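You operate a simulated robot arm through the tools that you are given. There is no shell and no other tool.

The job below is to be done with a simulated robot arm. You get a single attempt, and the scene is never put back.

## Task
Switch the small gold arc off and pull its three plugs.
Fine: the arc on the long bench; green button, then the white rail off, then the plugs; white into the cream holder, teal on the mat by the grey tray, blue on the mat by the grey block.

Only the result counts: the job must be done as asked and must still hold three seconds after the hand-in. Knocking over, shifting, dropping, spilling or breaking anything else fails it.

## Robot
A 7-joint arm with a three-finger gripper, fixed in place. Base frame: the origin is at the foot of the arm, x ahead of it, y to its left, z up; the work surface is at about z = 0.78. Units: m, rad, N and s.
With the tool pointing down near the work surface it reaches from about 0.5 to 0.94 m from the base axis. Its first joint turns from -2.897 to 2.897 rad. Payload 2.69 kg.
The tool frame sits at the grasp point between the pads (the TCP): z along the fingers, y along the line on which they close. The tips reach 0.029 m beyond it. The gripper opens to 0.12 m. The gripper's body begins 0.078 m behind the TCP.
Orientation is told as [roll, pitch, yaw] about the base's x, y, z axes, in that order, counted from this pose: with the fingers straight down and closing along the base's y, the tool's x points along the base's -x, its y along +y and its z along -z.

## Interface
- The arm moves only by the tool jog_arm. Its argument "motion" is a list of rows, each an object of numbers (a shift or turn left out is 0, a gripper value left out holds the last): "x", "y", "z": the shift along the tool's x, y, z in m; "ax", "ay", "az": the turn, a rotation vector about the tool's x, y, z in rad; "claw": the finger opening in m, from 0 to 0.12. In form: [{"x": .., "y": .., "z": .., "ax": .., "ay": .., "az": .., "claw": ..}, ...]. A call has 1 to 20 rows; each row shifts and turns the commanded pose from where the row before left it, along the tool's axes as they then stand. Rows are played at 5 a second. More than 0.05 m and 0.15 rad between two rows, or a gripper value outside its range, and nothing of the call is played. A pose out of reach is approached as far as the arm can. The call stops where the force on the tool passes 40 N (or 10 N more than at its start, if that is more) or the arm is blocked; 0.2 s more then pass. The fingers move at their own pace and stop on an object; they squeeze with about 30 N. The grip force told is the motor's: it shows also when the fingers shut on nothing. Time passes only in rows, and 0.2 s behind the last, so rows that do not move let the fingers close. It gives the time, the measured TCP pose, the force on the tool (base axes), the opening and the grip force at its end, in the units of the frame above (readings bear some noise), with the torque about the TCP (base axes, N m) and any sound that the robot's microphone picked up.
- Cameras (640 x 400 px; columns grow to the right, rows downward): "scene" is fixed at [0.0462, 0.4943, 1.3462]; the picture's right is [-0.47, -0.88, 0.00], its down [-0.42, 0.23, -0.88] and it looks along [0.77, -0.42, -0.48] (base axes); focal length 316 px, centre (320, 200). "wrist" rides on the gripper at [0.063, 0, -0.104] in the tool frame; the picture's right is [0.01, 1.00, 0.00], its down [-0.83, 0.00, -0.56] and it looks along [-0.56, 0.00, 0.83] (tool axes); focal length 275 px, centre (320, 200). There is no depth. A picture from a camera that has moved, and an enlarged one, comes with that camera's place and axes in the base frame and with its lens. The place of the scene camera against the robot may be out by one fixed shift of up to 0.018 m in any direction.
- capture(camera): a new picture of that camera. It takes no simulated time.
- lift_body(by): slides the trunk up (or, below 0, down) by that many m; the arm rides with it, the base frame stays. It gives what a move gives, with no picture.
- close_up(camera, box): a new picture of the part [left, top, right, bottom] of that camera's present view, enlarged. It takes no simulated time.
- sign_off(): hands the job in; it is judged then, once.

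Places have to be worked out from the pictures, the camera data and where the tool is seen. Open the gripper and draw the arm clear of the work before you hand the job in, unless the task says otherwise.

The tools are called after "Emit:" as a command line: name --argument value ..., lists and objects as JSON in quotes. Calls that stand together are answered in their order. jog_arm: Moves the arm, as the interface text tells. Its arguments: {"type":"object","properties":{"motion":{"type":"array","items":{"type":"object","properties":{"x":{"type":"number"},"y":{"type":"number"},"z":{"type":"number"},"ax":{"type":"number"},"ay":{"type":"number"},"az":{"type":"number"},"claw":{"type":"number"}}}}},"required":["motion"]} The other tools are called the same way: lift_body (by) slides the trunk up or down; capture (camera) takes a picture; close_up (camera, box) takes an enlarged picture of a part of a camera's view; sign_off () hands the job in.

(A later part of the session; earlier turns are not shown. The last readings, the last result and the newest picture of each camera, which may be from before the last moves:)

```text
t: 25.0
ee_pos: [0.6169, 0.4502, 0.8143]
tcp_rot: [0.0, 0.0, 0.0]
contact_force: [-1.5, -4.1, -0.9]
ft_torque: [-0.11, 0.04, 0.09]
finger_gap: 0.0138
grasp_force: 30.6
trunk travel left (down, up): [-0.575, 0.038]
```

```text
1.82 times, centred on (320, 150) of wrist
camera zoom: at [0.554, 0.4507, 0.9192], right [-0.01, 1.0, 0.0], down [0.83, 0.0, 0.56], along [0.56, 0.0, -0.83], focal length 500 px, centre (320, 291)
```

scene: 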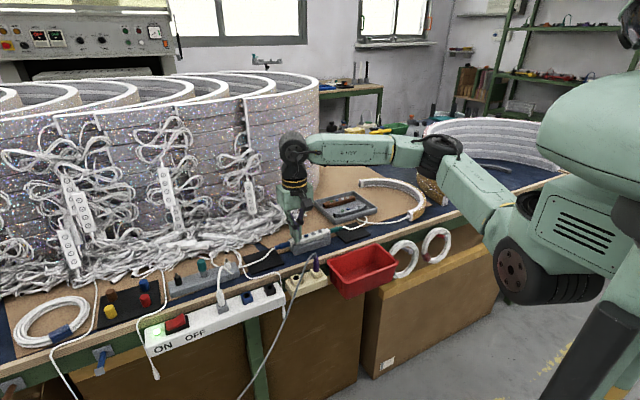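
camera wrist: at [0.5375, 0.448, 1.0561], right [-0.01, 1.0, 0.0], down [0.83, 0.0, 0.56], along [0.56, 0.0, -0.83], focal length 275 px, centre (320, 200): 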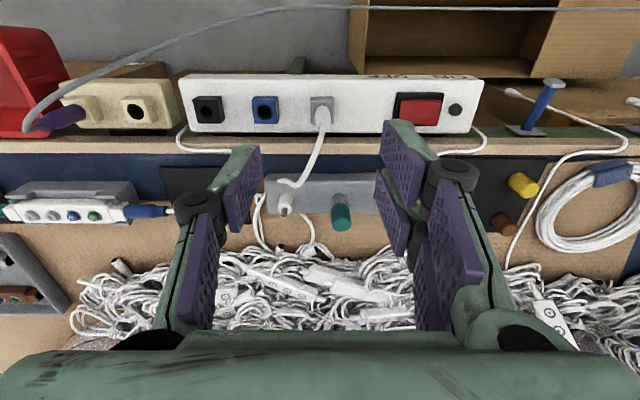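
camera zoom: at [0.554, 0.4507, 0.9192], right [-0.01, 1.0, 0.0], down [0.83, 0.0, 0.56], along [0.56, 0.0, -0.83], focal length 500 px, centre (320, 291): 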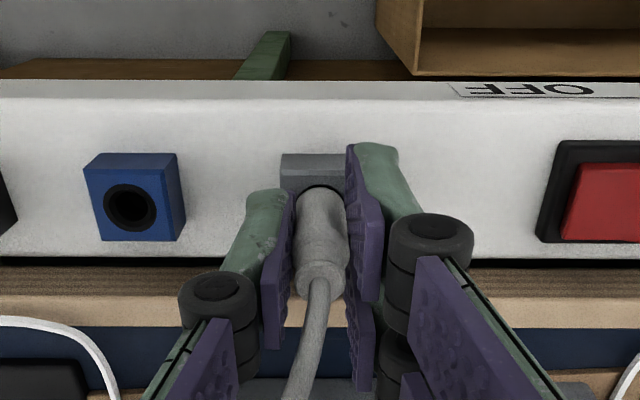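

It is gripped, with a gap of 13.8 mm and 30 N. I'll pull straight up in small steps and watch the force.

Emit:
jog_arm --motion '[{"z": -0.002, "y": -0.0005}, {"z": -0.003}, {"z": -0.003}, {"z": -0.003}, {"z": -0.004}, {}]'

Emit:
close_up --camera "wrist" --box '[200, 40, 440, 260]'

Emit:
close_up --camera "scene" --box '[180, 225, 260, 325]'

```text
t: 26.4
ee_pos: [0.6161, 0.4514, 0.8299]
tcp_rot: [0.002, 0.0, 0.0]
contact_force: [-0.4, 0.0, 0.1]
ft_torque: [-0.02, -0.02, -0.01]
finger_gap: 0.0136
grasp_force: 30.0
trunk travel left (down, up): [-0.575, 0.038]
```

```text
1.82 times, centred on (320, 150) of wrist
camera zoom: at [0.5535, 0.4507, 0.9337], right [-0.01, 1.0, 0.0], down [0.83, 0.0, 0.56], along [0.56, 0.0, -0.83], focal length 500 px, centre (320, 291)
```

zoom: 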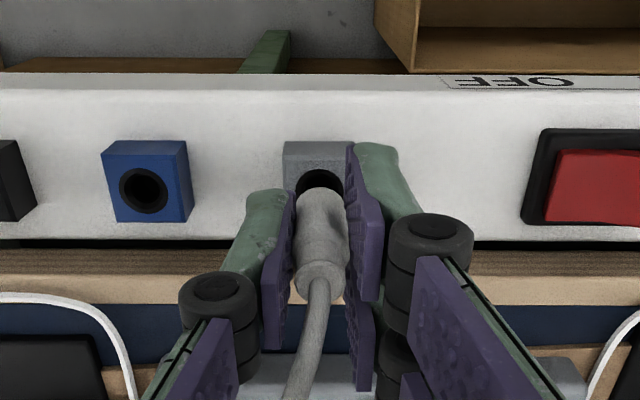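

```text
4.00 times, centred on (220, 275) of scene
camera zoom: at [0.0462, 0.4943, 1.3462], right [-0.47, -0.88, 0.0], down [-0.42, 0.23, -0.88], along [0.77, -0.42, -0.48], focal length 1262 px, centre (720, -100)
```

zoom: 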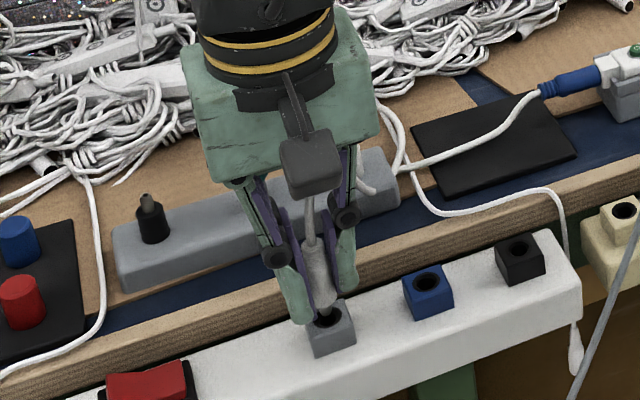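

The plug is coming out of its socket with hardly any resistance. I'll continue straight up to clear it fully.

Emit:
jog_arm --motion '[{"z": -0.005}, {"z": -0.01}, {"z": -0.015}, {"z": -0.02}, {"z": -0.025}, {"z": -0.025}, {"z": -0.025}, {}]'

Emit:
capture --camera "wrist"

Emit:
close_up --camera "scene" --box '[160, 170, 340, 320]'

```text
t: 28.2
ee_pos: [0.616, 0.4512, 0.954]
tcp_rot: [0.001, 0.0, 0.001]
contact_force: [1.4, 0.4, 0.4]
ft_torque: [0.02, -0.03, 0.05]
finger_gap: 0.0133
grasp_force: 30.1
trunk travel left (down, up): [-0.575, 0.038]
```

```text
taken
camera wrist: at [0.5535, 0.4504, 1.0583], right [-0.01, 1.0, 0.0], down [0.83, 0.0, 0.56], along [0.56, 0.0, -0.83], focal length 275 px, centre (320, 200)
```

wrist: 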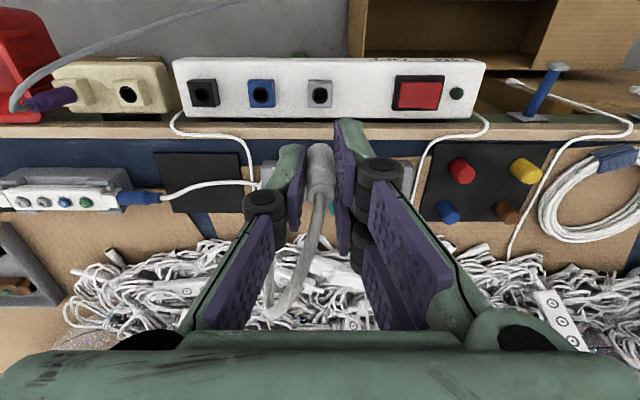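

```text
2.67 times, centred on (250, 245) of scene
camera zoom: at [0.0462, 0.4943, 1.3462], right [-0.47, -0.88, 0.0], down [-0.42, 0.23, -0.88], along [0.77, -0.42, -0.48], focal length 841 px, centre (507, 80)
```

zoom: 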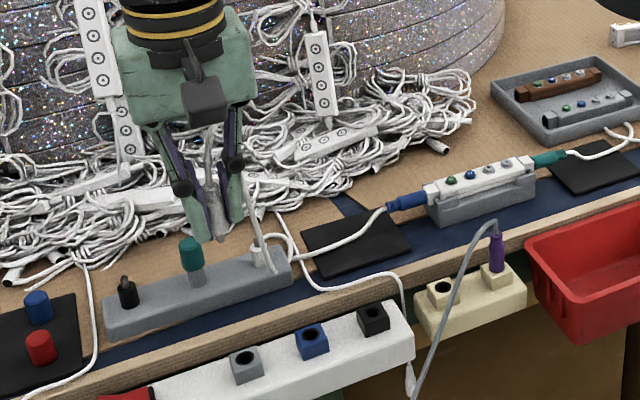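

The white plug is free of its socket, and its cable still trails from an anchor by the block. I'll move at this height toward the cream holder's free hole near (0.62, 0.262) and centre the view there.

Emit:
jog_arm --motion '[{"y": -0.03}, {"y": -0.03}, {"y": -0.03}, {"y": -0.03}, {"y": -0.03}, {"y": -0.03}, {"y": -0.009}, {}, {}]'

Emit:
capture --camera "wrist"

Emit:
close_up --camera "wrist" --box '[220, 30, 420, 230]'

Emit:
close_up --camera "scene" --box '[220, 190, 360, 310]'

```text
t: 30.2
ee_pos: [0.6134, 0.2592, 0.9553]
tcp_rot: [-0.001, 0.0, 0.0]
contact_force: [-0.2, 0.1, -0.2]
ft_torque: [-0.04, 0.01, -0.01]
finger_gap: 0.0134
grasp_force: 29.7
trunk travel left (down, up): [-0.575, 0.038]
```

```text
taken
camera wrist: at [0.5519, 0.2596, 1.0593], right [-0.01, 1.0, 0.0], down [0.83, 0.0, 0.56], along [0.56, 0.0, -0.83], focal length 275 px, centre (320, 200)
```

wrist: 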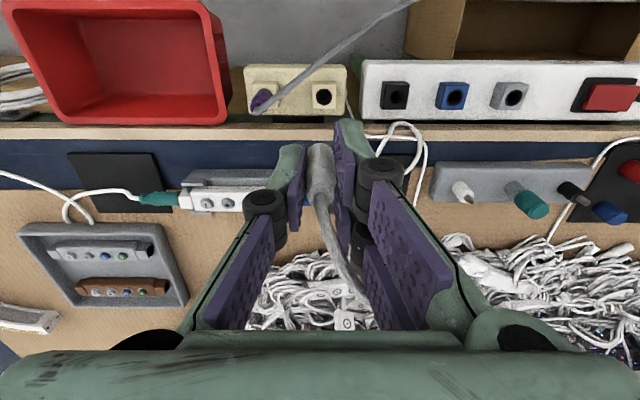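

```text
2.00 times, centred on (320, 130) of wrist
camera zoom: at [0.5519, 0.2596, 1.0593], right [-0.01, 1.0, 0.0], down [0.83, 0.0, 0.56], along [0.56, 0.0, -0.83], focal length 551 px, centre (320, 340)
```

zoom: 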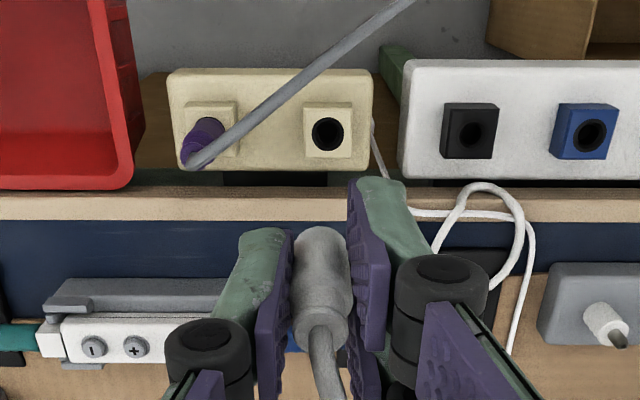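

```text
3.33 times, centred on (290, 250) of scene
camera zoom: at [0.0462, 0.4943, 1.3462], right [-0.47, -0.88, 0.0], down [-0.42, 0.23, -0.88], along [0.77, -0.42, -0.48], focal length 1052 px, centre (420, 33)
```

zoom: 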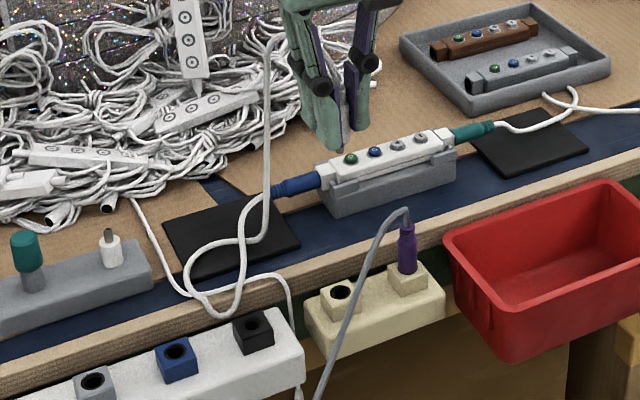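

The free hole is at about (0.620, 0.264) with its rim near z 0.777, the same height as the rail sockets. I'll re-read the pose while at rest and take a tighter view to fix the lateral offset.

Emit:
jog_arm --motion '[{"x": -0.003, "y": 0.0035}, {}, {}]'

Emit:
close_up --camera "wrist" --box '[270, 60, 370, 180]'

```text
t: 31.0
ee_pos: [0.6181, 0.2635, 0.9559]
tcp_rot: [0.0, -0.001, 0.0]
contact_force: [0.8, -0.5, -0.8]
ft_torque: [0.02, 0.01, 0.0]
finger_gap: 0.0136
grasp_force: 29.7
trunk travel left (down, up): [-0.575, 0.038]
```

```text
3.33 times, centred on (320, 120) of wrist
camera zoom: at [0.5554, 0.2634, 1.0593], right [-0.01, 1.0, 0.0], down [0.83, 0.0, 0.56], along [0.56, 0.0, -0.83], focal length 918 px, centre (320, 467)
```

zoom: 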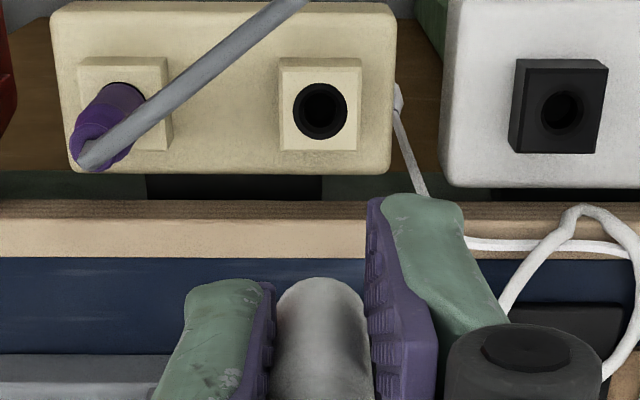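

The hole, at (0.619, 0.2645), is aligned with the plug axis to within about 1 mm. I'll trim x by 1 mm, descend to about 4.5 cm above the seated height, and check again.

Emit:
jog_arm --motion '[{"x": 0.001, "y": 0.0003, "z": 0.02}, {"z": 0.025}, {"z": 0.025}, {"z": 0.025}, {}, {}]'

Emit:
close_up --camera "wrist" --box '[260, 60, 380, 210]'

Emit:
close_up --camera "scene" --box '[260, 215, 350, 305]'

```text
t: 32.4
ee_pos: [0.6178, 0.2649, 0.8583]
tcp_rot: [0.0, 0.0, 0.0]
contact_force: [0.1, -0.9, 0.4]
ft_torque: [-0.04, 0.01, 0.01]
finger_gap: 0.0133
grasp_force: 30.1
trunk travel left (down, up): [-0.575, 0.038]
```

```text
2.67 times, centred on (320, 135) of wrist
camera zoom: at [0.5549, 0.265, 0.964], right [-0.01, 1.0, 0.0], down [0.83, 0.0, 0.56], along [0.56, 0.0, -0.83], focal length 734 px, centre (320, 373)
```

zoom: 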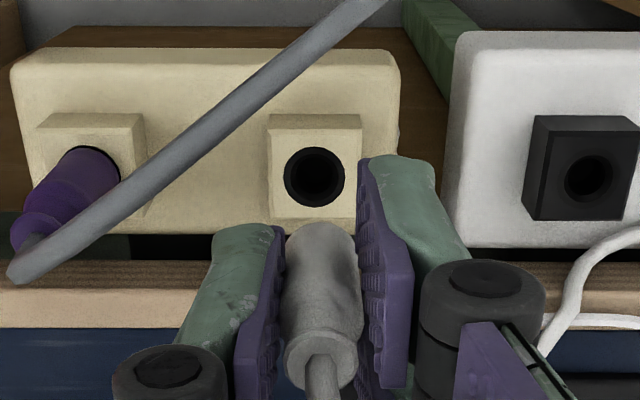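

```text
4.44 times, centred on (305, 260) of scene
camera zoom: at [0.0462, 0.4943, 1.3462], right [-0.47, -0.88, 0.0], down [-0.42, 0.23, -0.88], along [0.77, -0.42, -0.48], focal length 1402 px, centre (387, -67)
```

zoom: 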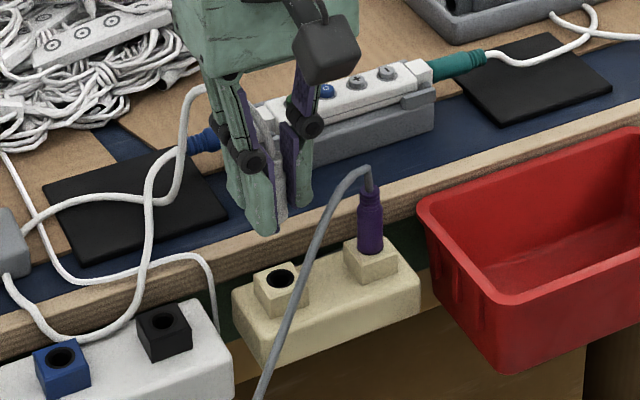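

The plug sits about 1.4 mm to +y of the hole, so I'll correct that and descend in small steps, stopping if force builds.

Emit:
jog_arm --motion '[{"y": -0.0014, "z": 0.005}, {"z": 0.005}, {"z": 0.003}, {"z": 0.003}, {}]'

Emit:
close_up --camera "wrist" --box '[260, 60, 380, 210]'

Emit:
close_up --camera "scene" --box '[260, 215, 350, 305]'

```text
t: 33.6
ee_pos: [0.6177, 0.264, 0.8442]
tcp_rot: [0.002, 0.001, 0.0]
contact_force: [0.1, 0.4, 0.1]
ft_torque: [-0.01, -0.01, 0.02]
finger_gap: 0.0133
grasp_force: 29.7
trunk travel left (down, up): [-0.575, 0.038]
```

```text
2.67 times, centred on (320, 135) of wrist
camera zoom: at [0.5553, 0.2632, 0.9478], right [-0.01, 1.0, 0.0], down [0.83, 0.0, 0.56], along [0.56, 0.0, -0.83], focal length 734 px, centre (320, 373)
```

zoom: 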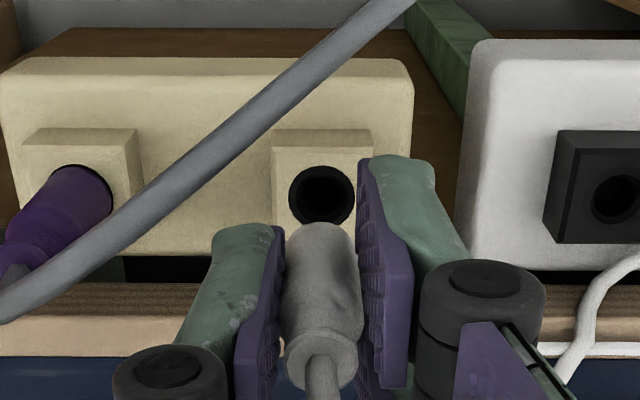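

```text
4.44 times, centred on (305, 260) of scene
camera zoom: at [0.0462, 0.4943, 1.3462], right [-0.47, -0.88, 0.0], down [-0.42, 0.23, -0.88], along [0.77, -0.42, -0.48], focal length 1402 px, centre (387, -67)
```

zoom: 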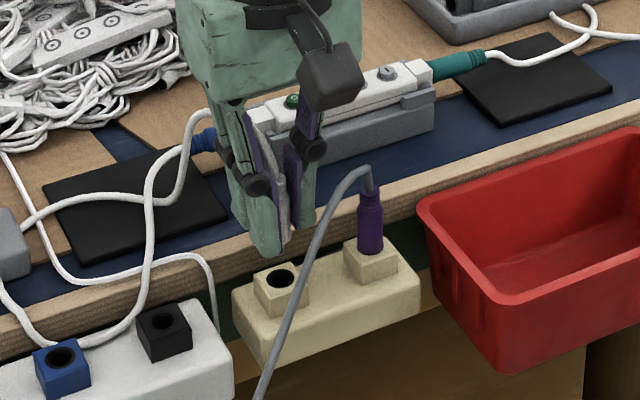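

The plug and hole are in line. I'll continue down in 3 mm steps.

Emit:
jog_arm --motion '[{"z": 0.003}, {"z": 0.003}, {"z": 0.003}, {"z": 0.003}, {}]'

Emit:
close_up --camera "wrist" --box '[260, 60, 380, 210]'

Emit:
close_up --camera "scene" --box '[260, 215, 350, 305]'

```text
t: 34.8
ee_pos: [0.6181, 0.2629, 0.8318]
tcp_rot: [0.0, -0.001, 0.001]
contact_force: [-0.2, -0.4, 0.3]
ft_torque: [0.04, -0.02, -0.05]
finger_gap: 0.0134
grasp_force: 30.0
trunk travel left (down, up): [-0.575, 0.038]
```

```text
2.67 times, centred on (320, 135) of wrist
camera zoom: at [0.5549, 0.2628, 0.9357], right [-0.01, 1.0, 0.0], down [0.83, 0.0, 0.56], along [0.56, 0.0, -0.83], focal length 734 px, centre (320, 373)
```

zoom: 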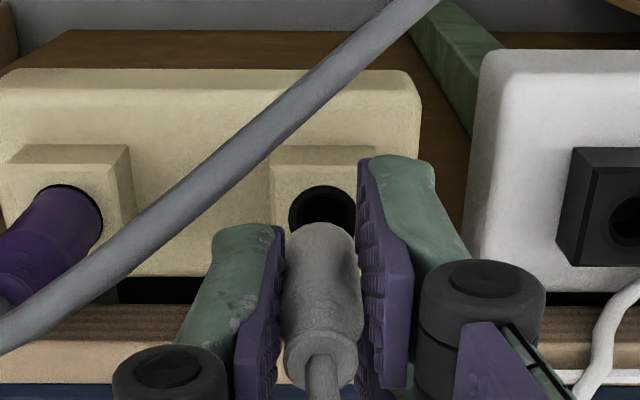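

```text
4.44 times, centred on (305, 260) of scene
camera zoom: at [0.0462, 0.4943, 1.3462], right [-0.47, -0.88, 0.0], down [-0.42, 0.23, -0.88], along [0.77, -0.42, -0.48], focal length 1402 px, centre (387, -67)
```

zoom: 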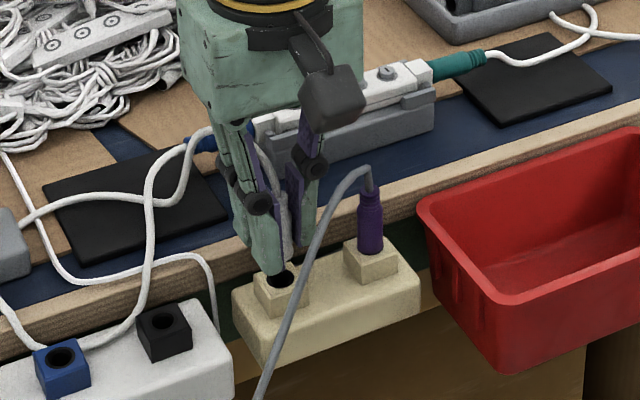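

There is still no contact and the hole is in line with the plug. I'll continue in 2 mm steps; seating should come near z 0.815.

Emit:
jog_arm --motion '[{"z": 0.002}, {"z": 0.002}, {"z": 0.002}, {"z": 0.002}, {}]'

Emit:
close_up --camera "wrist" --box '[260, 60, 380, 210]'

Emit:
close_up --camera "scene" --box '[260, 215, 350, 305]'

```text
t: 36.0
ee_pos: [0.6168, 0.2625, 0.8223]
tcp_rot: [0.0, 0.0, 0.001]
contact_force: [0.3, 0.4, -0.2]
ft_torque: [0.03, 0.06, 0.0]
finger_gap: 0.0133
grasp_force: 30.2
trunk travel left (down, up): [-0.575, 0.038]
```

```text
2.67 times, centred on (320, 135) of wrist
camera zoom: at [0.555, 0.2632, 0.9273], right [-0.01, 1.0, 0.0], down [0.83, 0.0, 0.56], along [0.56, 0.0, -0.83], focal length 734 px, centre (320, 373)
```

zoom: 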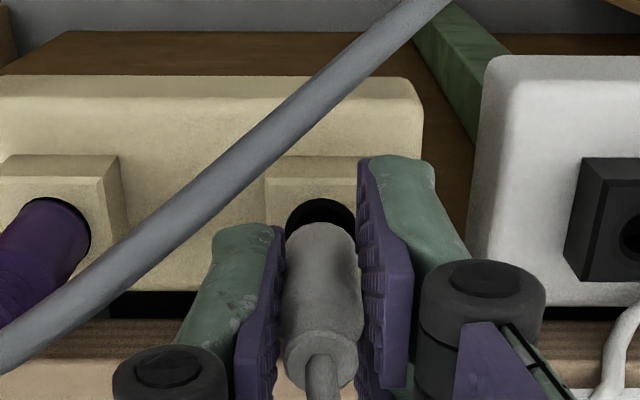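

```text
4.44 times, centred on (305, 260) of scene
camera zoom: at [0.0462, 0.4943, 1.3462], right [-0.47, -0.88, 0.0], down [-0.42, 0.23, -0.88], along [0.77, -0.42, -0.48], focal length 1402 px, centre (387, -67)
```

zoom: 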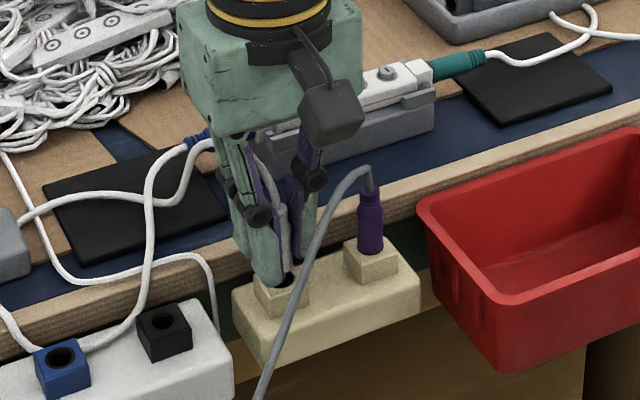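

No resistance so far. I'll keep going in 2 mm steps toward seating.

Emit:
jog_arm --motion '[{"z": 0.002}, {"z": 0.002}, {"z": 0.002}, {}]'

Emit:
close_up --camera "wrist" --box '[260, 60, 380, 210]'

Emit:
close_up --camera "scene" --box '[260, 215, 350, 305]'

```text
t: 37.0
ee_pos: [0.6182, 0.2637, 0.8167]
tcp_rot: [0.002, 0.0, 0.002]
contact_force: [-4.4, 1.3, 1.3]
ft_torque: [0.07, 0.18, 0.03]
finger_gap: 0.0134
grasp_force: 30.1
trunk travel left (down, up): [-0.575, 0.038]
```

```text
2.67 times, centred on (320, 135) of wrist
camera zoom: at [0.5548, 0.2627, 0.9219], right [-0.01, 1.0, 0.0], down [0.83, 0.0, 0.56], along [0.56, 0.0, -0.83], focal length 734 px, centre (320, 373)
```

zoom: 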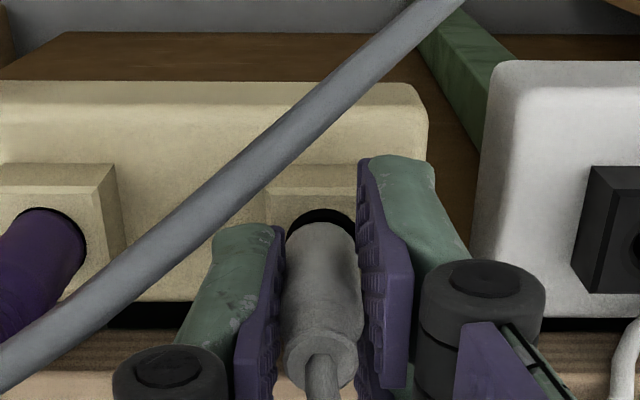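

```text
4.44 times, centred on (305, 260) of scene
camera zoom: at [0.0462, 0.4943, 1.3462], right [-0.47, -0.88, 0.0], down [-0.42, 0.23, -0.88], along [0.77, -0.42, -0.48], focal length 1402 px, centre (387, -67)
```

zoom: 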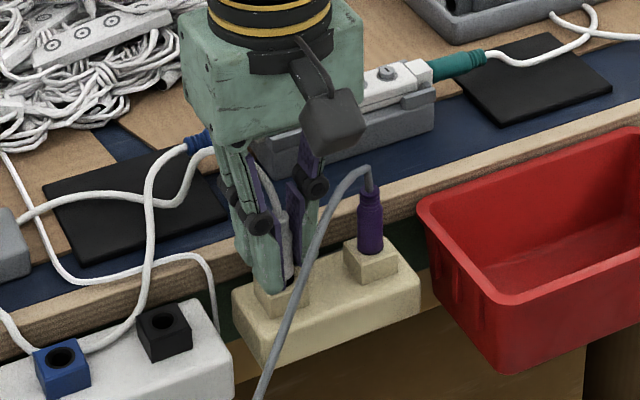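

Force is -4.4 N in x with the contact about 4 cm below the TCP, which is the hole rim. So the plug is in the hole but touching its +x side. I'll ease 1 mm toward -x and push on gently.

Emit:
jog_arm --motion '[{"x": 0.001}, {"z": 0.0015}, {"z": 0.0015}, {}]'

Emit:
close_up --camera "wrist" --box '[260, 60, 380, 210]'

Emit:
close_up --camera "scene" --box '[260, 215, 350, 305]'

```text
t: 38.0
ee_pos: [0.6176, 0.2641, 0.8145]
tcp_rot: [0.001, -0.003, -0.001]
contact_force: [-0.6, -1.1, 3.3]
ft_torque: [0.02, -0.06, 0.03]
finger_gap: 0.0132
grasp_force: 29.8
trunk travel left (down, up): [-0.575, 0.038]
```

```text
2.67 times, centred on (320, 135) of wrist
camera zoom: at [0.5545, 0.2631, 0.9187], right [-0.01, 1.0, 0.0], down [0.83, 0.0, 0.56], along [0.56, 0.0, -0.83], focal length 734 px, centre (320, 373)
```

zoom: 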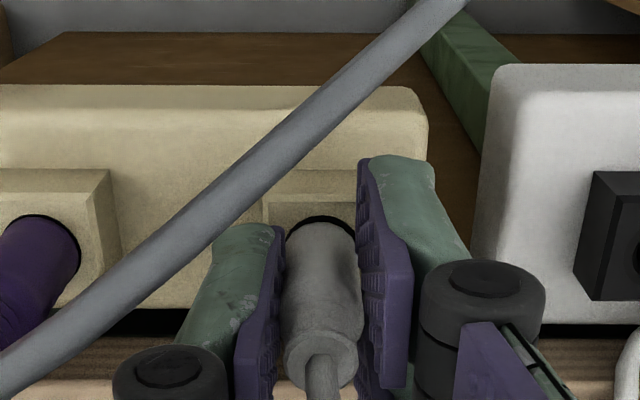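

```text
4.44 times, centred on (305, 260) of scene
camera zoom: at [0.0462, 0.4943, 1.3462], right [-0.47, -0.88, 0.0], down [-0.42, 0.23, -0.88], along [0.77, -0.42, -0.48], focal length 1402 px, centre (387, -67)
```

zoom: 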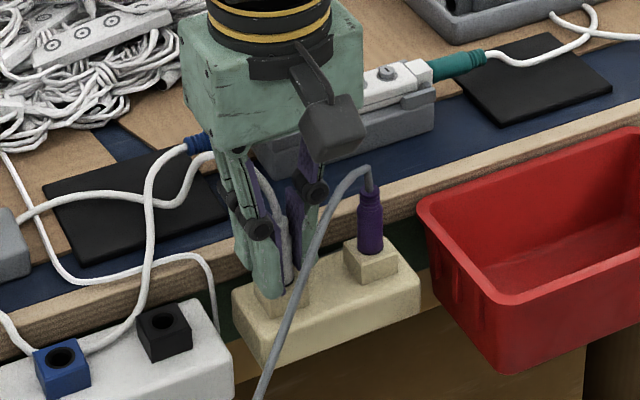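

The side load is gone and a slight upward force of 3 N has appeared. I'll press in 1 mm steps to see whether it seats.

Emit:
jog_arm --motion '[{"z": 0.001}, {"z": 0.001}, {}]'

Emit:
close_up --camera "wrist" --box '[260, 60, 380, 210]'

```text
t: 38.8
ee_pos: [0.6169, 0.2627, 0.8138]
tcp_rot: [0.001, -0.002, 0.0]
contact_force: [1.0, 0.4, 20.0]
ft_torque: [-0.01, -0.08, 0.04]
finger_gap: 0.013
grasp_force: 30.6
trunk travel left (down, up): [-0.575, 0.038]
```

```text
2.67 times, centred on (320, 135) of wrist
camera zoom: at [0.5542, 0.263, 0.9184], right [-0.01, 1.0, 0.0], down [0.83, 0.0, 0.56], along [0.56, 0.01, -0.83], focal length 734 px, centre (320, 373)
```

zoom: 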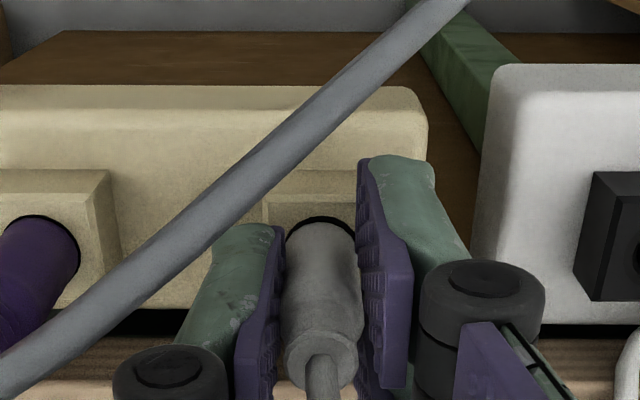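

It has bottomed out at 20 N with z 0.8138, matching the seated height in the rail. I'll relax the press and open only to 24 mm to avoid the purple plug's cable, then look.

Emit:
jog_arm --motion '[{"z": -0.0013}, {"claw": 0.024}, {}, {}]'

Emit:
close_up --camera "wrist" --box '[260, 60, 380, 210]'

Emit:
close_up --camera "scene" --box '[260, 215, 350, 305]'

```text
t: 39.8
ee_pos: [0.618, 0.263, 0.814]
tcp_rot: [0.002, 0.001, 0.001]
contact_force: [-0.8, 0.2, -0.2]
ft_torque: [0.0, 0.02, 0.02]
finger_gap: 0.024
grasp_force: 0.0
trunk travel left (down, up): [-0.575, 0.038]
```

```text
2.67 times, centred on (320, 135) of wrist
camera zoom: at [0.5545, 0.2633, 0.918], right [-0.01, 1.0, 0.0], down [0.83, 0.0, 0.56], along [0.56, 0.0, -0.83], focal length 734 px, centre (320, 373)
```

zoom: 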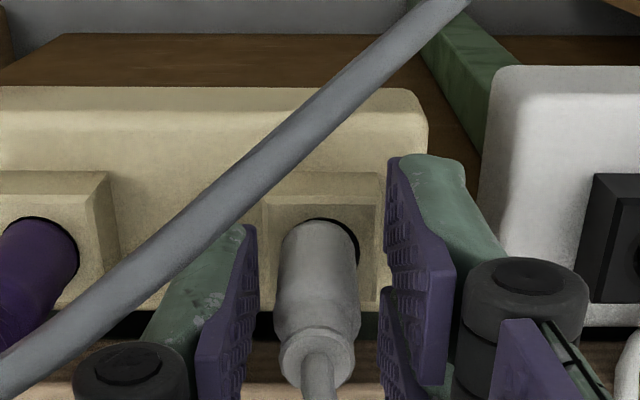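

```text
4.44 times, centred on (305, 260) of scene
camera zoom: at [0.0462, 0.4943, 1.3462], right [-0.47, -0.88, 0.0], down [-0.42, 0.23, -0.88], along [0.77, -0.42, -0.48], focal length 1402 px, centre (387, -67)
```

zoom: 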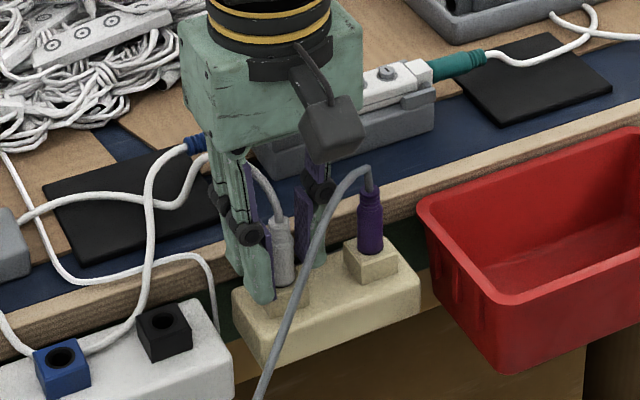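

The white plug is standing in the cream holder. I'll rise straight up with the fingers clear on both sides.

Emit:
jog_arm --motion '[{"z": -0.01}, {"z": -0.015}, {"z": -0.02}, {"z": -0.03}, {"z": -0.03}, {"z": -0.03}, {}]'

Emit:
capture --camera "wrist"

Emit:
close_up --camera "scene" --box '[220, 180, 380, 300]'

```text
t: 41.4
ee_pos: [0.6171, 0.2623, 0.9507]
tcp_rot: [0.004, 0.001, 0.001]
contact_force: [0.7, 0.1, -0.4]
ft_torque: [0.0, -0.01, 0.01]
finger_gap: 0.024
grasp_force: 0.1
trunk travel left (down, up): [-0.575, 0.038]
```

```text
taken
camera wrist: at [0.5538, 0.2617, 1.0557], right [-0.01, 1.0, 0.0], down [0.83, 0.0, 0.56], along [0.56, 0.0, -0.83], focal length 275 px, centre (320, 200)
```

wrist: 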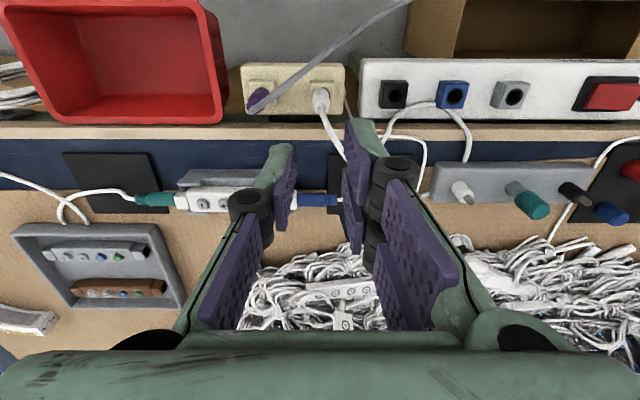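

```text
3.33 times, centred on (300, 240) of scene
camera zoom: at [0.0462, 0.4943, 1.3462], right [-0.47, -0.88, 0.0], down [-0.42, 0.23, -0.88], along [0.77, -0.42, -0.48], focal length 1052 px, centre (387, 67)
```

zoom: 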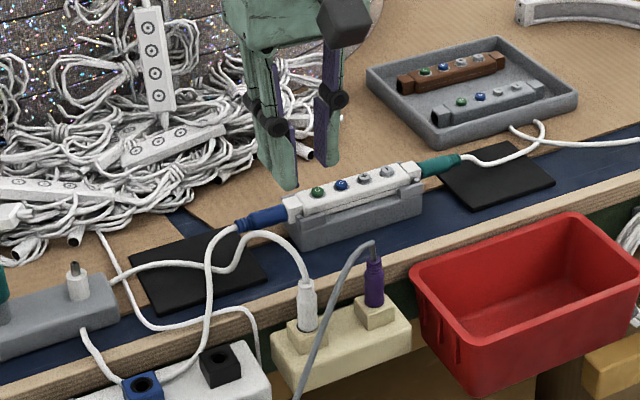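

The white plug is seated in the holder. For the teal plug the fingers must close across x, so I'll turn the hand a quarter turn here at a safe height, using negative turn about the downward tool axis (base yaw +90°).

Emit:
jog_arm --motion '[{"z": -0.02, "az": -0.1428}, {"az": -0.1428, "claw": 0.04}, {"az": -0.1428}, {"az": -0.1428}, {"az": -0.1428}, {"az": -0.1428}, {"az": -0.1428}, {"az": -0.1428}, {"az": -0.1428}, {"az": -0.1428}, {"az": -0.1428}, {}, {}]'

Emit:
capture --camera "wrist"

```text
t: 44.2
ee_pos: [0.5756, 0.2706, 0.964]
tcp_rot: [-0.002, 0.0, 1.567]
contact_force: [0.0, -1.3, -0.6]
ft_torque: [0.02, 0.02, 0.02]
finger_gap: 0.04
grasp_force: 0.1
out of reach, approached as far as the arm can: row 11
trunk travel left (down, up): [-0.575, 0.038]
```

```text
taken
camera wrist: at [0.5754, 0.2073, 1.0681], right [-1.0, 0.0, 0.0], down [0.0, 0.83, 0.56], along [0.0, 0.56, -0.83], focal length 275 px, centre (320, 200)
```

wrist: 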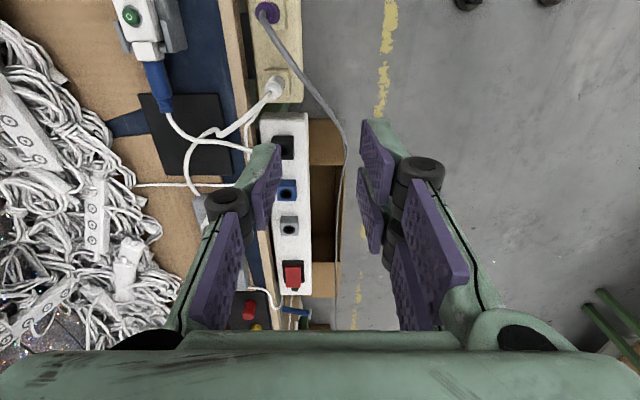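

The last row was out of reach and the hand drifted to x 0.576, though the yaw is 90°. I'll see where a still row leaves it before choosing the turn direction.

Emit:
jog_arm --motion '[{}, {}]'

Emit:
capture --camera "scene"

```text
t: 44.8
ee_pos: [0.5747, 0.2704, 0.9637]
tcp_rot: [-0.003, -0.002, 1.563]
contact_force: [-0.6, 0.0, -0.2]
ft_torque: [0.02, 0.01, 0.01]
finger_gap: 0.0397
grasp_force: 0.0
trunk travel left (down, up): [-0.575, 0.038]
```

```text
taken
```

scene: 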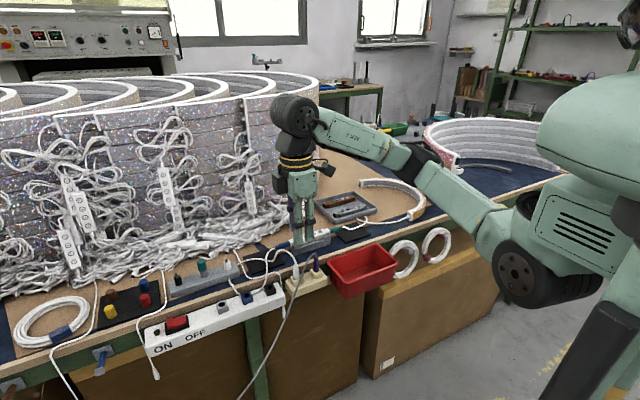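

It is stable at that pose. I'll test a move toward the teal plug (base -y is now tool +x) to see whether position control is regained with less shoulder rotation.

Emit:
jog_arm --motion '[{"x": 0.03}, {"x": 0.03}, {}, {}]'

```text
t: 45.8
ee_pos: [0.5627, 0.2149, 0.9615]
tcp_rot: [-0.001, -0.003, 1.567]
contact_force: [0.3, 0.0, -0.2]
ft_torque: [-0.02, 0.02, 0.0]
finger_gap: 0.0399
grasp_force: 0.1
out of reach, approached as far as the arm can: row 1, 2
trunk travel left (down, up): [-0.575, 0.038]
```

With +90° a joint limit is in the way. I'll turn back and go the other way round to -90°, which should leave the wrist more room, starting with the return half.

Emit:
jog_arm --motion '[{"az": 0.1428}, {"az": 0.1428}, {"az": 0.1428}, {"az": 0.1428}, {"az": 0.1428}, {"az": 0.1428}, {"az": 0.1428}, {"az": 0.1428}, {"az": 0.1428}, {"az": 0.1428}, {"az": 0.1428}, {}]'

```text
t: 48.4
ee_pos: [0.5602, 0.215, 0.9623]
tcp_rot: [0.001, -0.002, -0.002]
contact_force: [-0.2, -0.2, 1.3]
ft_torque: [-0.04, -0.01, 0.04]
finger_gap: 0.04
grasp_force: 0.1
trunk travel left (down, up): [-0.575, 0.038]
```

The commanded pose follows the achieved one, so I'm back at yaw 0 at (0.560, 0.215, 0.962). I'll move above the teal plug first and then turn the other way.

Emit:
jog_arm --motion '[{"x": -0.035, "y": -0.029}, {"x": -0.035, "y": -0.029}, {"x": -0.035, "y": -0.029}, {"x": -0.035, "y": -0.029}, {"az": 0.1428}, {"az": 0.1428}, {"az": 0.1428}, {"az": 0.1428}, {"az": 0.1428}, {}]'

```text
t: 50.6
ee_pos: [0.7014, 0.0965, 0.9626]
tcp_rot: [-0.002, 0.001, -0.715]
contact_force: [0.1, 0.5, -0.7]
ft_torque: [-0.03, -0.03, -0.02]
finger_gap: 0.0399
grasp_force: 0.1
trunk travel left (down, up): [-0.575, 0.038]
```

The turn to the negative side works with the position held. I'll finish turning to -90°.

Emit:
jog_arm --motion '[{"az": 0.1428}, {"az": 0.1428}, {"az": 0.1428}, {"az": 0.1428}, {"az": 0.1428}, {"az": 0.1428}, {}, {}]'

Emit:
capture --camera "wrist"

Emit:
close_up --camera "scene" --box '[220, 160, 380, 280]'

```text
t: 52.4
ee_pos: [0.7003, 0.099, 0.9625]
tcp_rot: [0.0, 0.0, -1.57]
contact_force: [0.4, -0.3, 0.5]
ft_torque: [-0.03, -0.01, 0.0]
finger_gap: 0.0398
grasp_force: 0.1
trunk travel left (down, up): [-0.575, 0.038]
```

```text
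taken
camera wrist: at [0.7008, 0.1613, 1.0664], right [1.0, 0.0, 0.0], down [0.0, -0.83, 0.56], along [0.0, -0.56, -0.83], focal length 275 px, centre (320, 200)
```

wrist: 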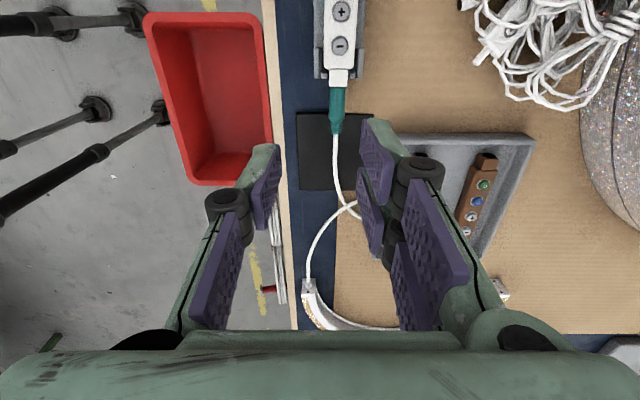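

```text
3.33 times, centred on (300, 220) of scene
camera zoom: at [0.0462, 0.4943, 1.3462], right [-0.47, -0.88, 0.0], down [-0.42, 0.23, -0.88], along [0.77, -0.42, -0.48], focal length 1052 px, centre (387, 133)
```

zoom: 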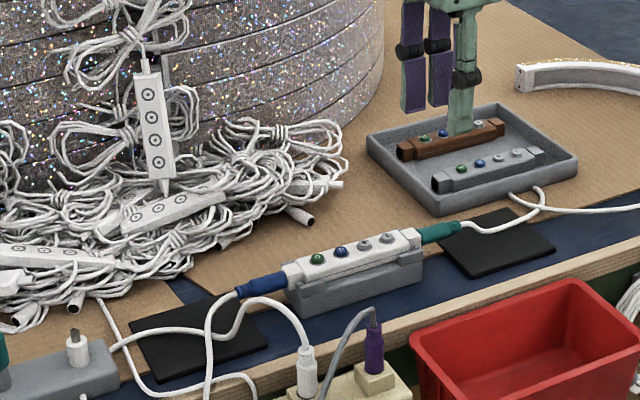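

Yaw is now -90° with the position held. I'll enlarge the wrist view to locate the teal plug relative to the hand.

Emit:
close_up --camera "wrist" --box '[260, 40, 420, 220]'

```text
2.22 times, centred on (340, 130) of wrist
camera zoom: at [0.7008, 0.1613, 1.0664], right [1.0, 0.0, 0.0], down [0.0, -0.83, 0.56], along [0.0, -0.56, -0.83], focal length 612 px, centre (276, 356)
```

zoom: 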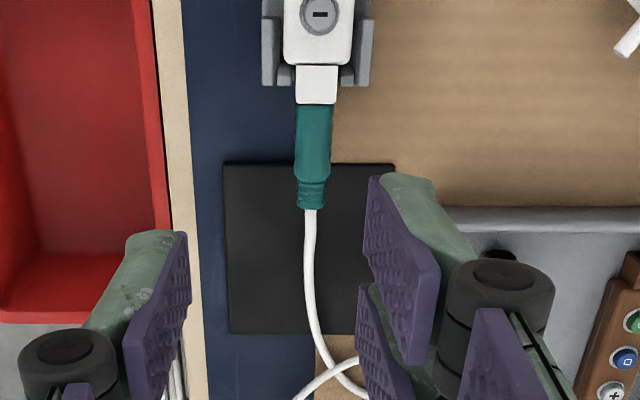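

The teal plug runs from y 0.066 to 0.1085 at x≈0.7175, axis z≈0.81, and the mat below spans x 0.677–0.756, y -0.015 to 0.077. I'll go above the plug centre and come down partway.

Emit:
jog_arm --motion '[{"x": -0.0115, "y": 0.017}, {"z": 0.03}, {"z": 0.03}, {"z": 0.03}, {}, {}]'

Emit:
close_up --camera "wrist" --box '[240, 40, 400, 220]'

Emit:
close_up --camera "scene" --box '[280, 180, 390, 270]'

```text
t: 53.8
ee_pos: [0.7172, 0.0884, 0.8727]
tcp_rot: [-0.001, 0.002, -1.57]
contact_force: [-0.4, -0.6, -0.6]
ft_torque: [-0.02, -0.03, 0.02]
finger_gap: 0.04
grasp_force: 0.0
trunk travel left (down, up): [-0.575, 0.038]
```

```text
2.22 times, centred on (320, 130) of wrist
camera zoom: at [0.7168, 0.1504, 0.9759], right [1.0, 0.01, 0.0], down [0.0, -0.83, 0.56], along [0.0, -0.56, -0.83], focal length 612 px, centre (320, 356)
```

zoom: 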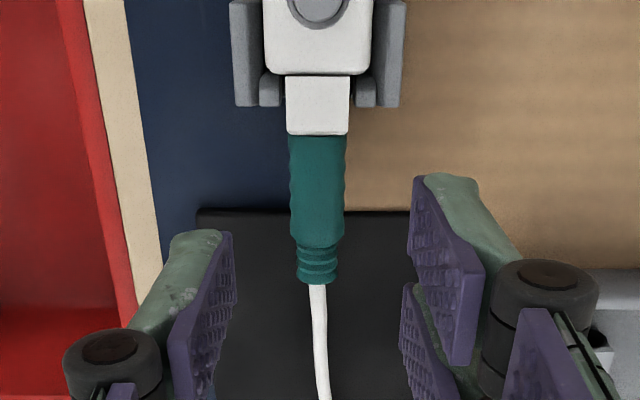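

```text
4.44 times, centred on (335, 225) of scene
camera zoom: at [0.0462, 0.4943, 1.3462], right [-0.47, -0.88, 0.0], down [-0.42, 0.23, -0.88], along [0.77, -0.42, -0.48], focal length 1402 px, centre (253, 89)
```

zoom: 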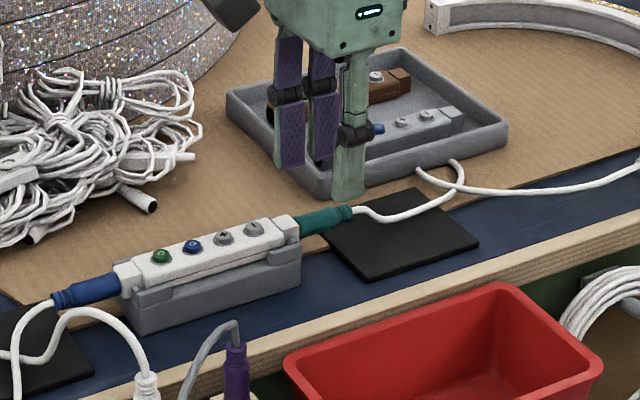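

The plug is centred between the open fingers and the two views agree on z≈0.81. I'll descend to z≈0.829 so it is gripped near the fingertips.

Emit:
jog_arm --motion '[{"z": 0.015}, {"z": 0.014}, {"z": 0.014}, {}, {}]'

Emit:
close_up --camera "wrist" --box '[240, 40, 400, 220]'

Emit:
close_up --camera "scene" --box '[290, 190, 370, 260]'

```text
t: 55.0
ee_pos: [0.7184, 0.0875, 0.8284]
tcp_rot: [0.0, 0.001, -1.572]
contact_force: [-0.5, -0.4, 0.1]
ft_torque: [0.0, 0.0, -0.03]
finger_gap: 0.04
grasp_force: 0.1
trunk travel left (down, up): [-0.575, 0.038]
```

```text
2.22 times, centred on (320, 130) of wrist
camera zoom: at [0.7178, 0.1504, 0.9338], right [1.0, 0.01, 0.0], down [0.0, -0.83, 0.56], along [0.0, -0.56, -0.83], focal length 612 px, centre (320, 356)
```

zoom: 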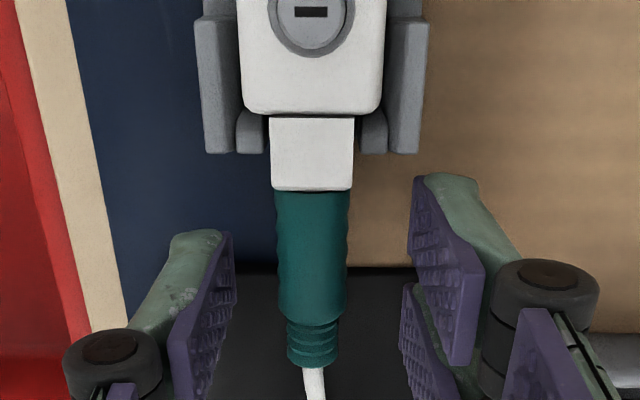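

```text
5.71 times, centred on (330, 225) of scene
camera zoom: at [0.0462, 0.4943, 1.3462], right [-0.47, -0.88, 0.0], down [-0.42, 0.23, -0.88], along [0.77, -0.42, -0.48], focal length 1803 px, centre (263, 57)
```

zoom: 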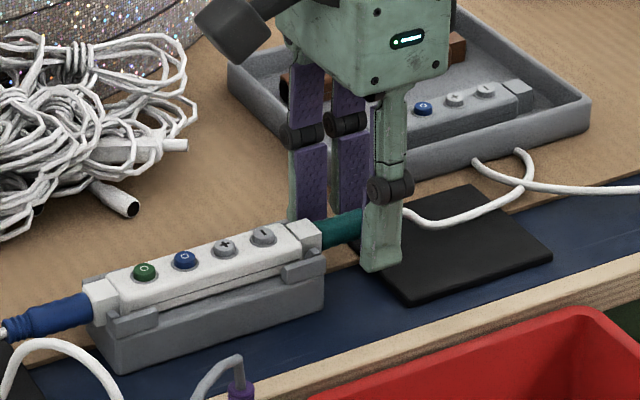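

The plug lies about 1.5 mm to -x of the finger centre. I'll correct that and close on it.

Emit:
jog_arm --motion '[{"y": -0.0015}, {"claw": 0.0}, {}, {}, {}]'

Emit:
close_up --camera "wrist" --box '[240, 40, 400, 220]'

Emit:
close_up --camera "scene" --box '[290, 190, 370, 260]'

```text
t: 56.2
ee_pos: [0.7165, 0.0876, 0.8285]
tcp_rot: [0.0, 0.0, -1.571]
contact_force: [-0.5, -0.3, 0.0]
ft_torque: [-0.04, 0.0, -0.01]
finger_gap: 0.0133
grasp_force: 30.1
trunk travel left (down, up): [-0.575, 0.038]
```

```text
2.22 times, centred on (320, 130) of wrist
camera zoom: at [0.7167, 0.1506, 0.9338], right [1.0, 0.01, 0.0], down [0.0, -0.83, 0.56], along [0.0, -0.56, -0.83], focal length 612 px, centre (320, 356)
```

zoom: 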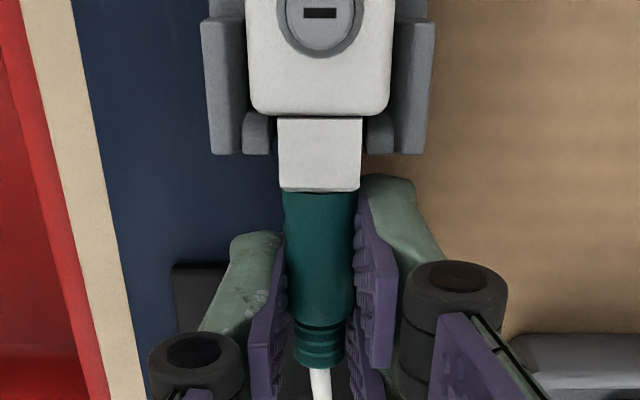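

```text
5.71 times, centred on (330, 225) of scene
camera zoom: at [0.0462, 0.4943, 1.3462], right [-0.47, -0.88, 0.0], down [-0.42, 0.23, -0.88], along [0.77, -0.42, -0.48], focal length 1803 px, centre (263, 57)
```

zoom: 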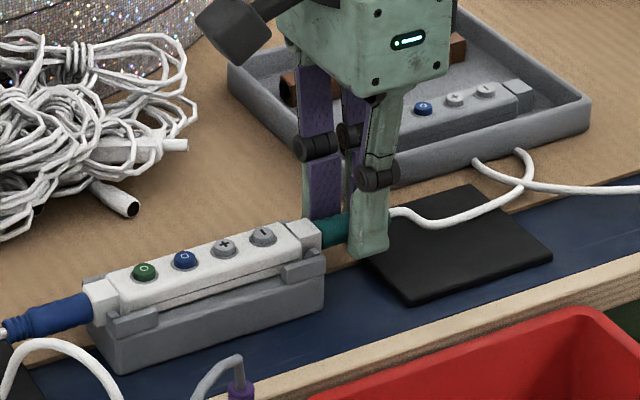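

It is gripped cleanly with a 13.3 mm gap and no side load. I'll pull straight along -y in small steps and check that the controller stays put.

Emit:
jog_arm --motion '[{"x": -0.002}, {"x": -0.002}, {"x": -0.003}, {"x": -0.003}, {"x": -0.004}, {}]'

Emit:
close_up --camera "wrist" --box '[240, 40, 400, 220]'

Emit:
close_up --camera "scene" --box '[270, 190, 370, 260]'

```text
t: 57.6
ee_pos: [0.7155, 0.0726, 0.8284]
tcp_rot: [0.001, 0.001, -1.569]
contact_force: [0.0, -0.1, 0.3]
ft_torque: [0.0, 0.0, 0.02]
finger_gap: 0.0133
grasp_force: 30.5
trunk travel left (down, up): [-0.575, 0.038]
```

```text
2.22 times, centred on (320, 130) of wrist
camera zoom: at [0.7159, 0.1355, 0.9332], right [1.0, 0.01, 0.0], down [0.0, -0.83, 0.56], along [0.0, -0.56, -0.83], focal length 612 px, centre (320, 356)
```

zoom: 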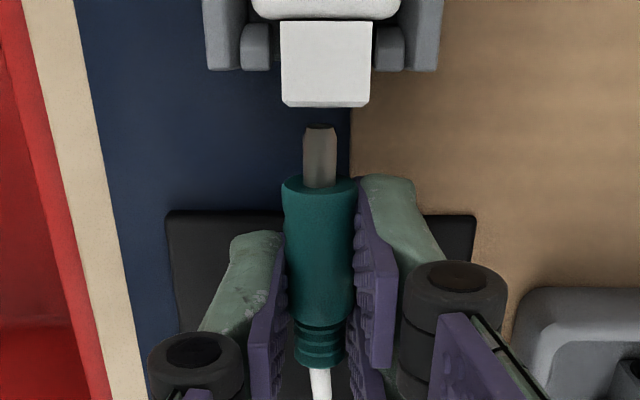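

```text
5.71 times, centred on (320, 225) of scene
camera zoom: at [0.0462, 0.4943, 1.3462], right [-0.47, -0.88, 0.0], down [-0.42, 0.23, -0.88], along [0.77, -0.42, -0.48], focal length 1803 px, centre (320, 57)
```

zoom: 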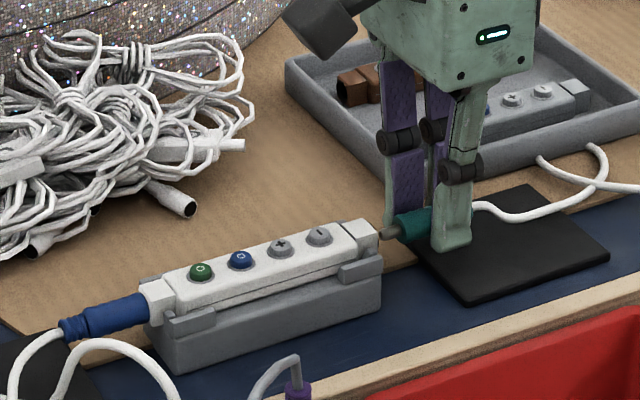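

The teal plug is out and the controller did not move. I'll carry it further -y so that it lies wholly over the mat, then lower it by 1 cm.

Emit:
jog_arm --motion '[{"x": -0.011}, {"x": -0.011}, {"x": -0.011}, {"x": -0.009}, {"z": 0.005}, {"z": 0.005}, {}]'

Emit:
close_up --camera "wrist" --box '[230, 40, 410, 240]'

Emit:
close_up --camera "scene" --box '[300, 180, 400, 260]'

```text
t: 59.2
ee_pos: [0.7163, 0.0305, 0.8187]
tcp_rot: [-0.001, -0.001, -1.569]
contact_force: [0.2, 0.5, -0.1]
ft_torque: [-0.01, -0.02, 0.0]
finger_gap: 0.0129
grasp_force: 30.0
trunk travel left (down, up): [-0.575, 0.038]
```

```text
2.00 times, centred on (320, 140) of wrist
camera zoom: at [0.7161, 0.0939, 0.9232], right [1.0, 0.01, 0.0], down [0.0, -0.83, 0.56], along [0.0, -0.56, -0.83], focal length 551 px, centre (320, 320)
```

zoom: 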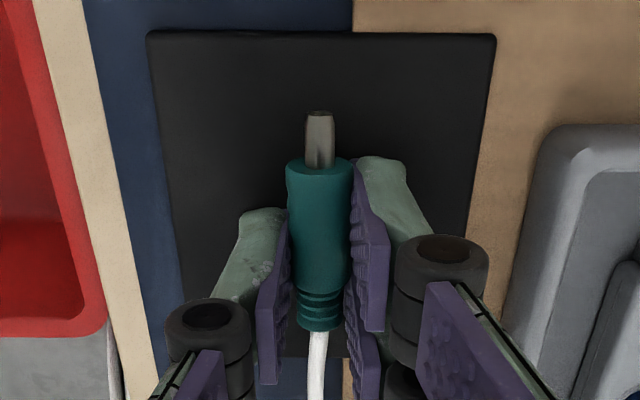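

```text
5.00 times, centred on (350, 220) of scene
camera zoom: at [0.0462, 0.4943, 1.3462], right [-0.47, -0.88, 0.0], down [-0.42, 0.23, -0.88], along [0.77, -0.42, -0.48], focal length 1577 px, centre (170, 100)
```

zoom: 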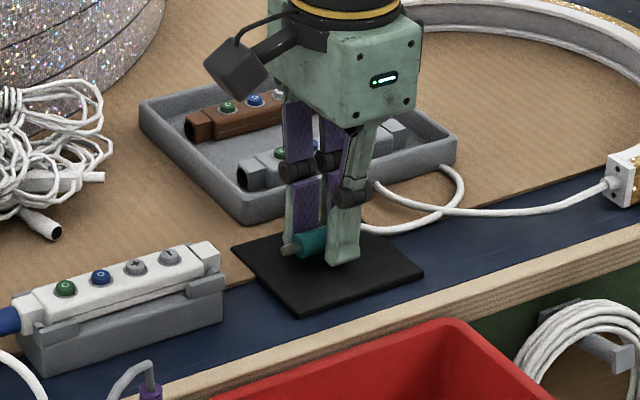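

The plug is well over the mat. I'll lower gently until I feel contact.

Emit:
jog_arm --motion '[{"z": 0.0015}, {"z": 0.001}, {"z": 0.001}, {}]'

Emit:
close_up --camera "scene" --box '[320, 200, 370, 240]'

```text
t: 60.2
ee_pos: [0.7148, 0.0321, 0.8161]
tcp_rot: [-0.001, 0.0, -1.569]
contact_force: [0.2, 0.7, -0.5]
ft_torque: [0.0, -0.01, 0.01]
finger_gap: 0.0135
grasp_force: 30.1
trunk travel left (down, up): [-0.575, 0.038]
```

```text
10.00 times, centred on (345, 220) of scene
camera zoom: at [0.0462, 0.4943, 1.3462], right [-0.47, -0.88, 0.0], down [-0.42, 0.23, -0.88], along [0.77, -0.42, -0.48], focal length 3155 px, centre (70, 0)
```

zoom: 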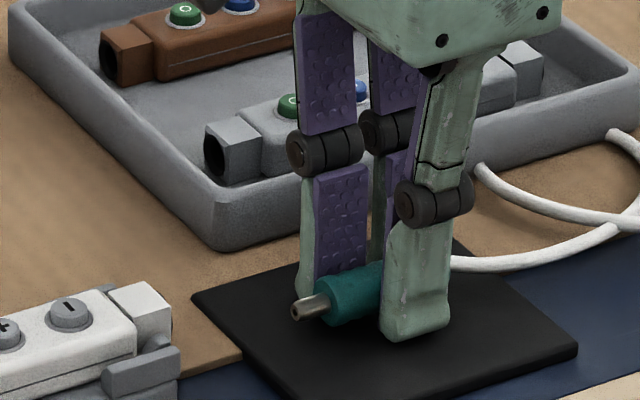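

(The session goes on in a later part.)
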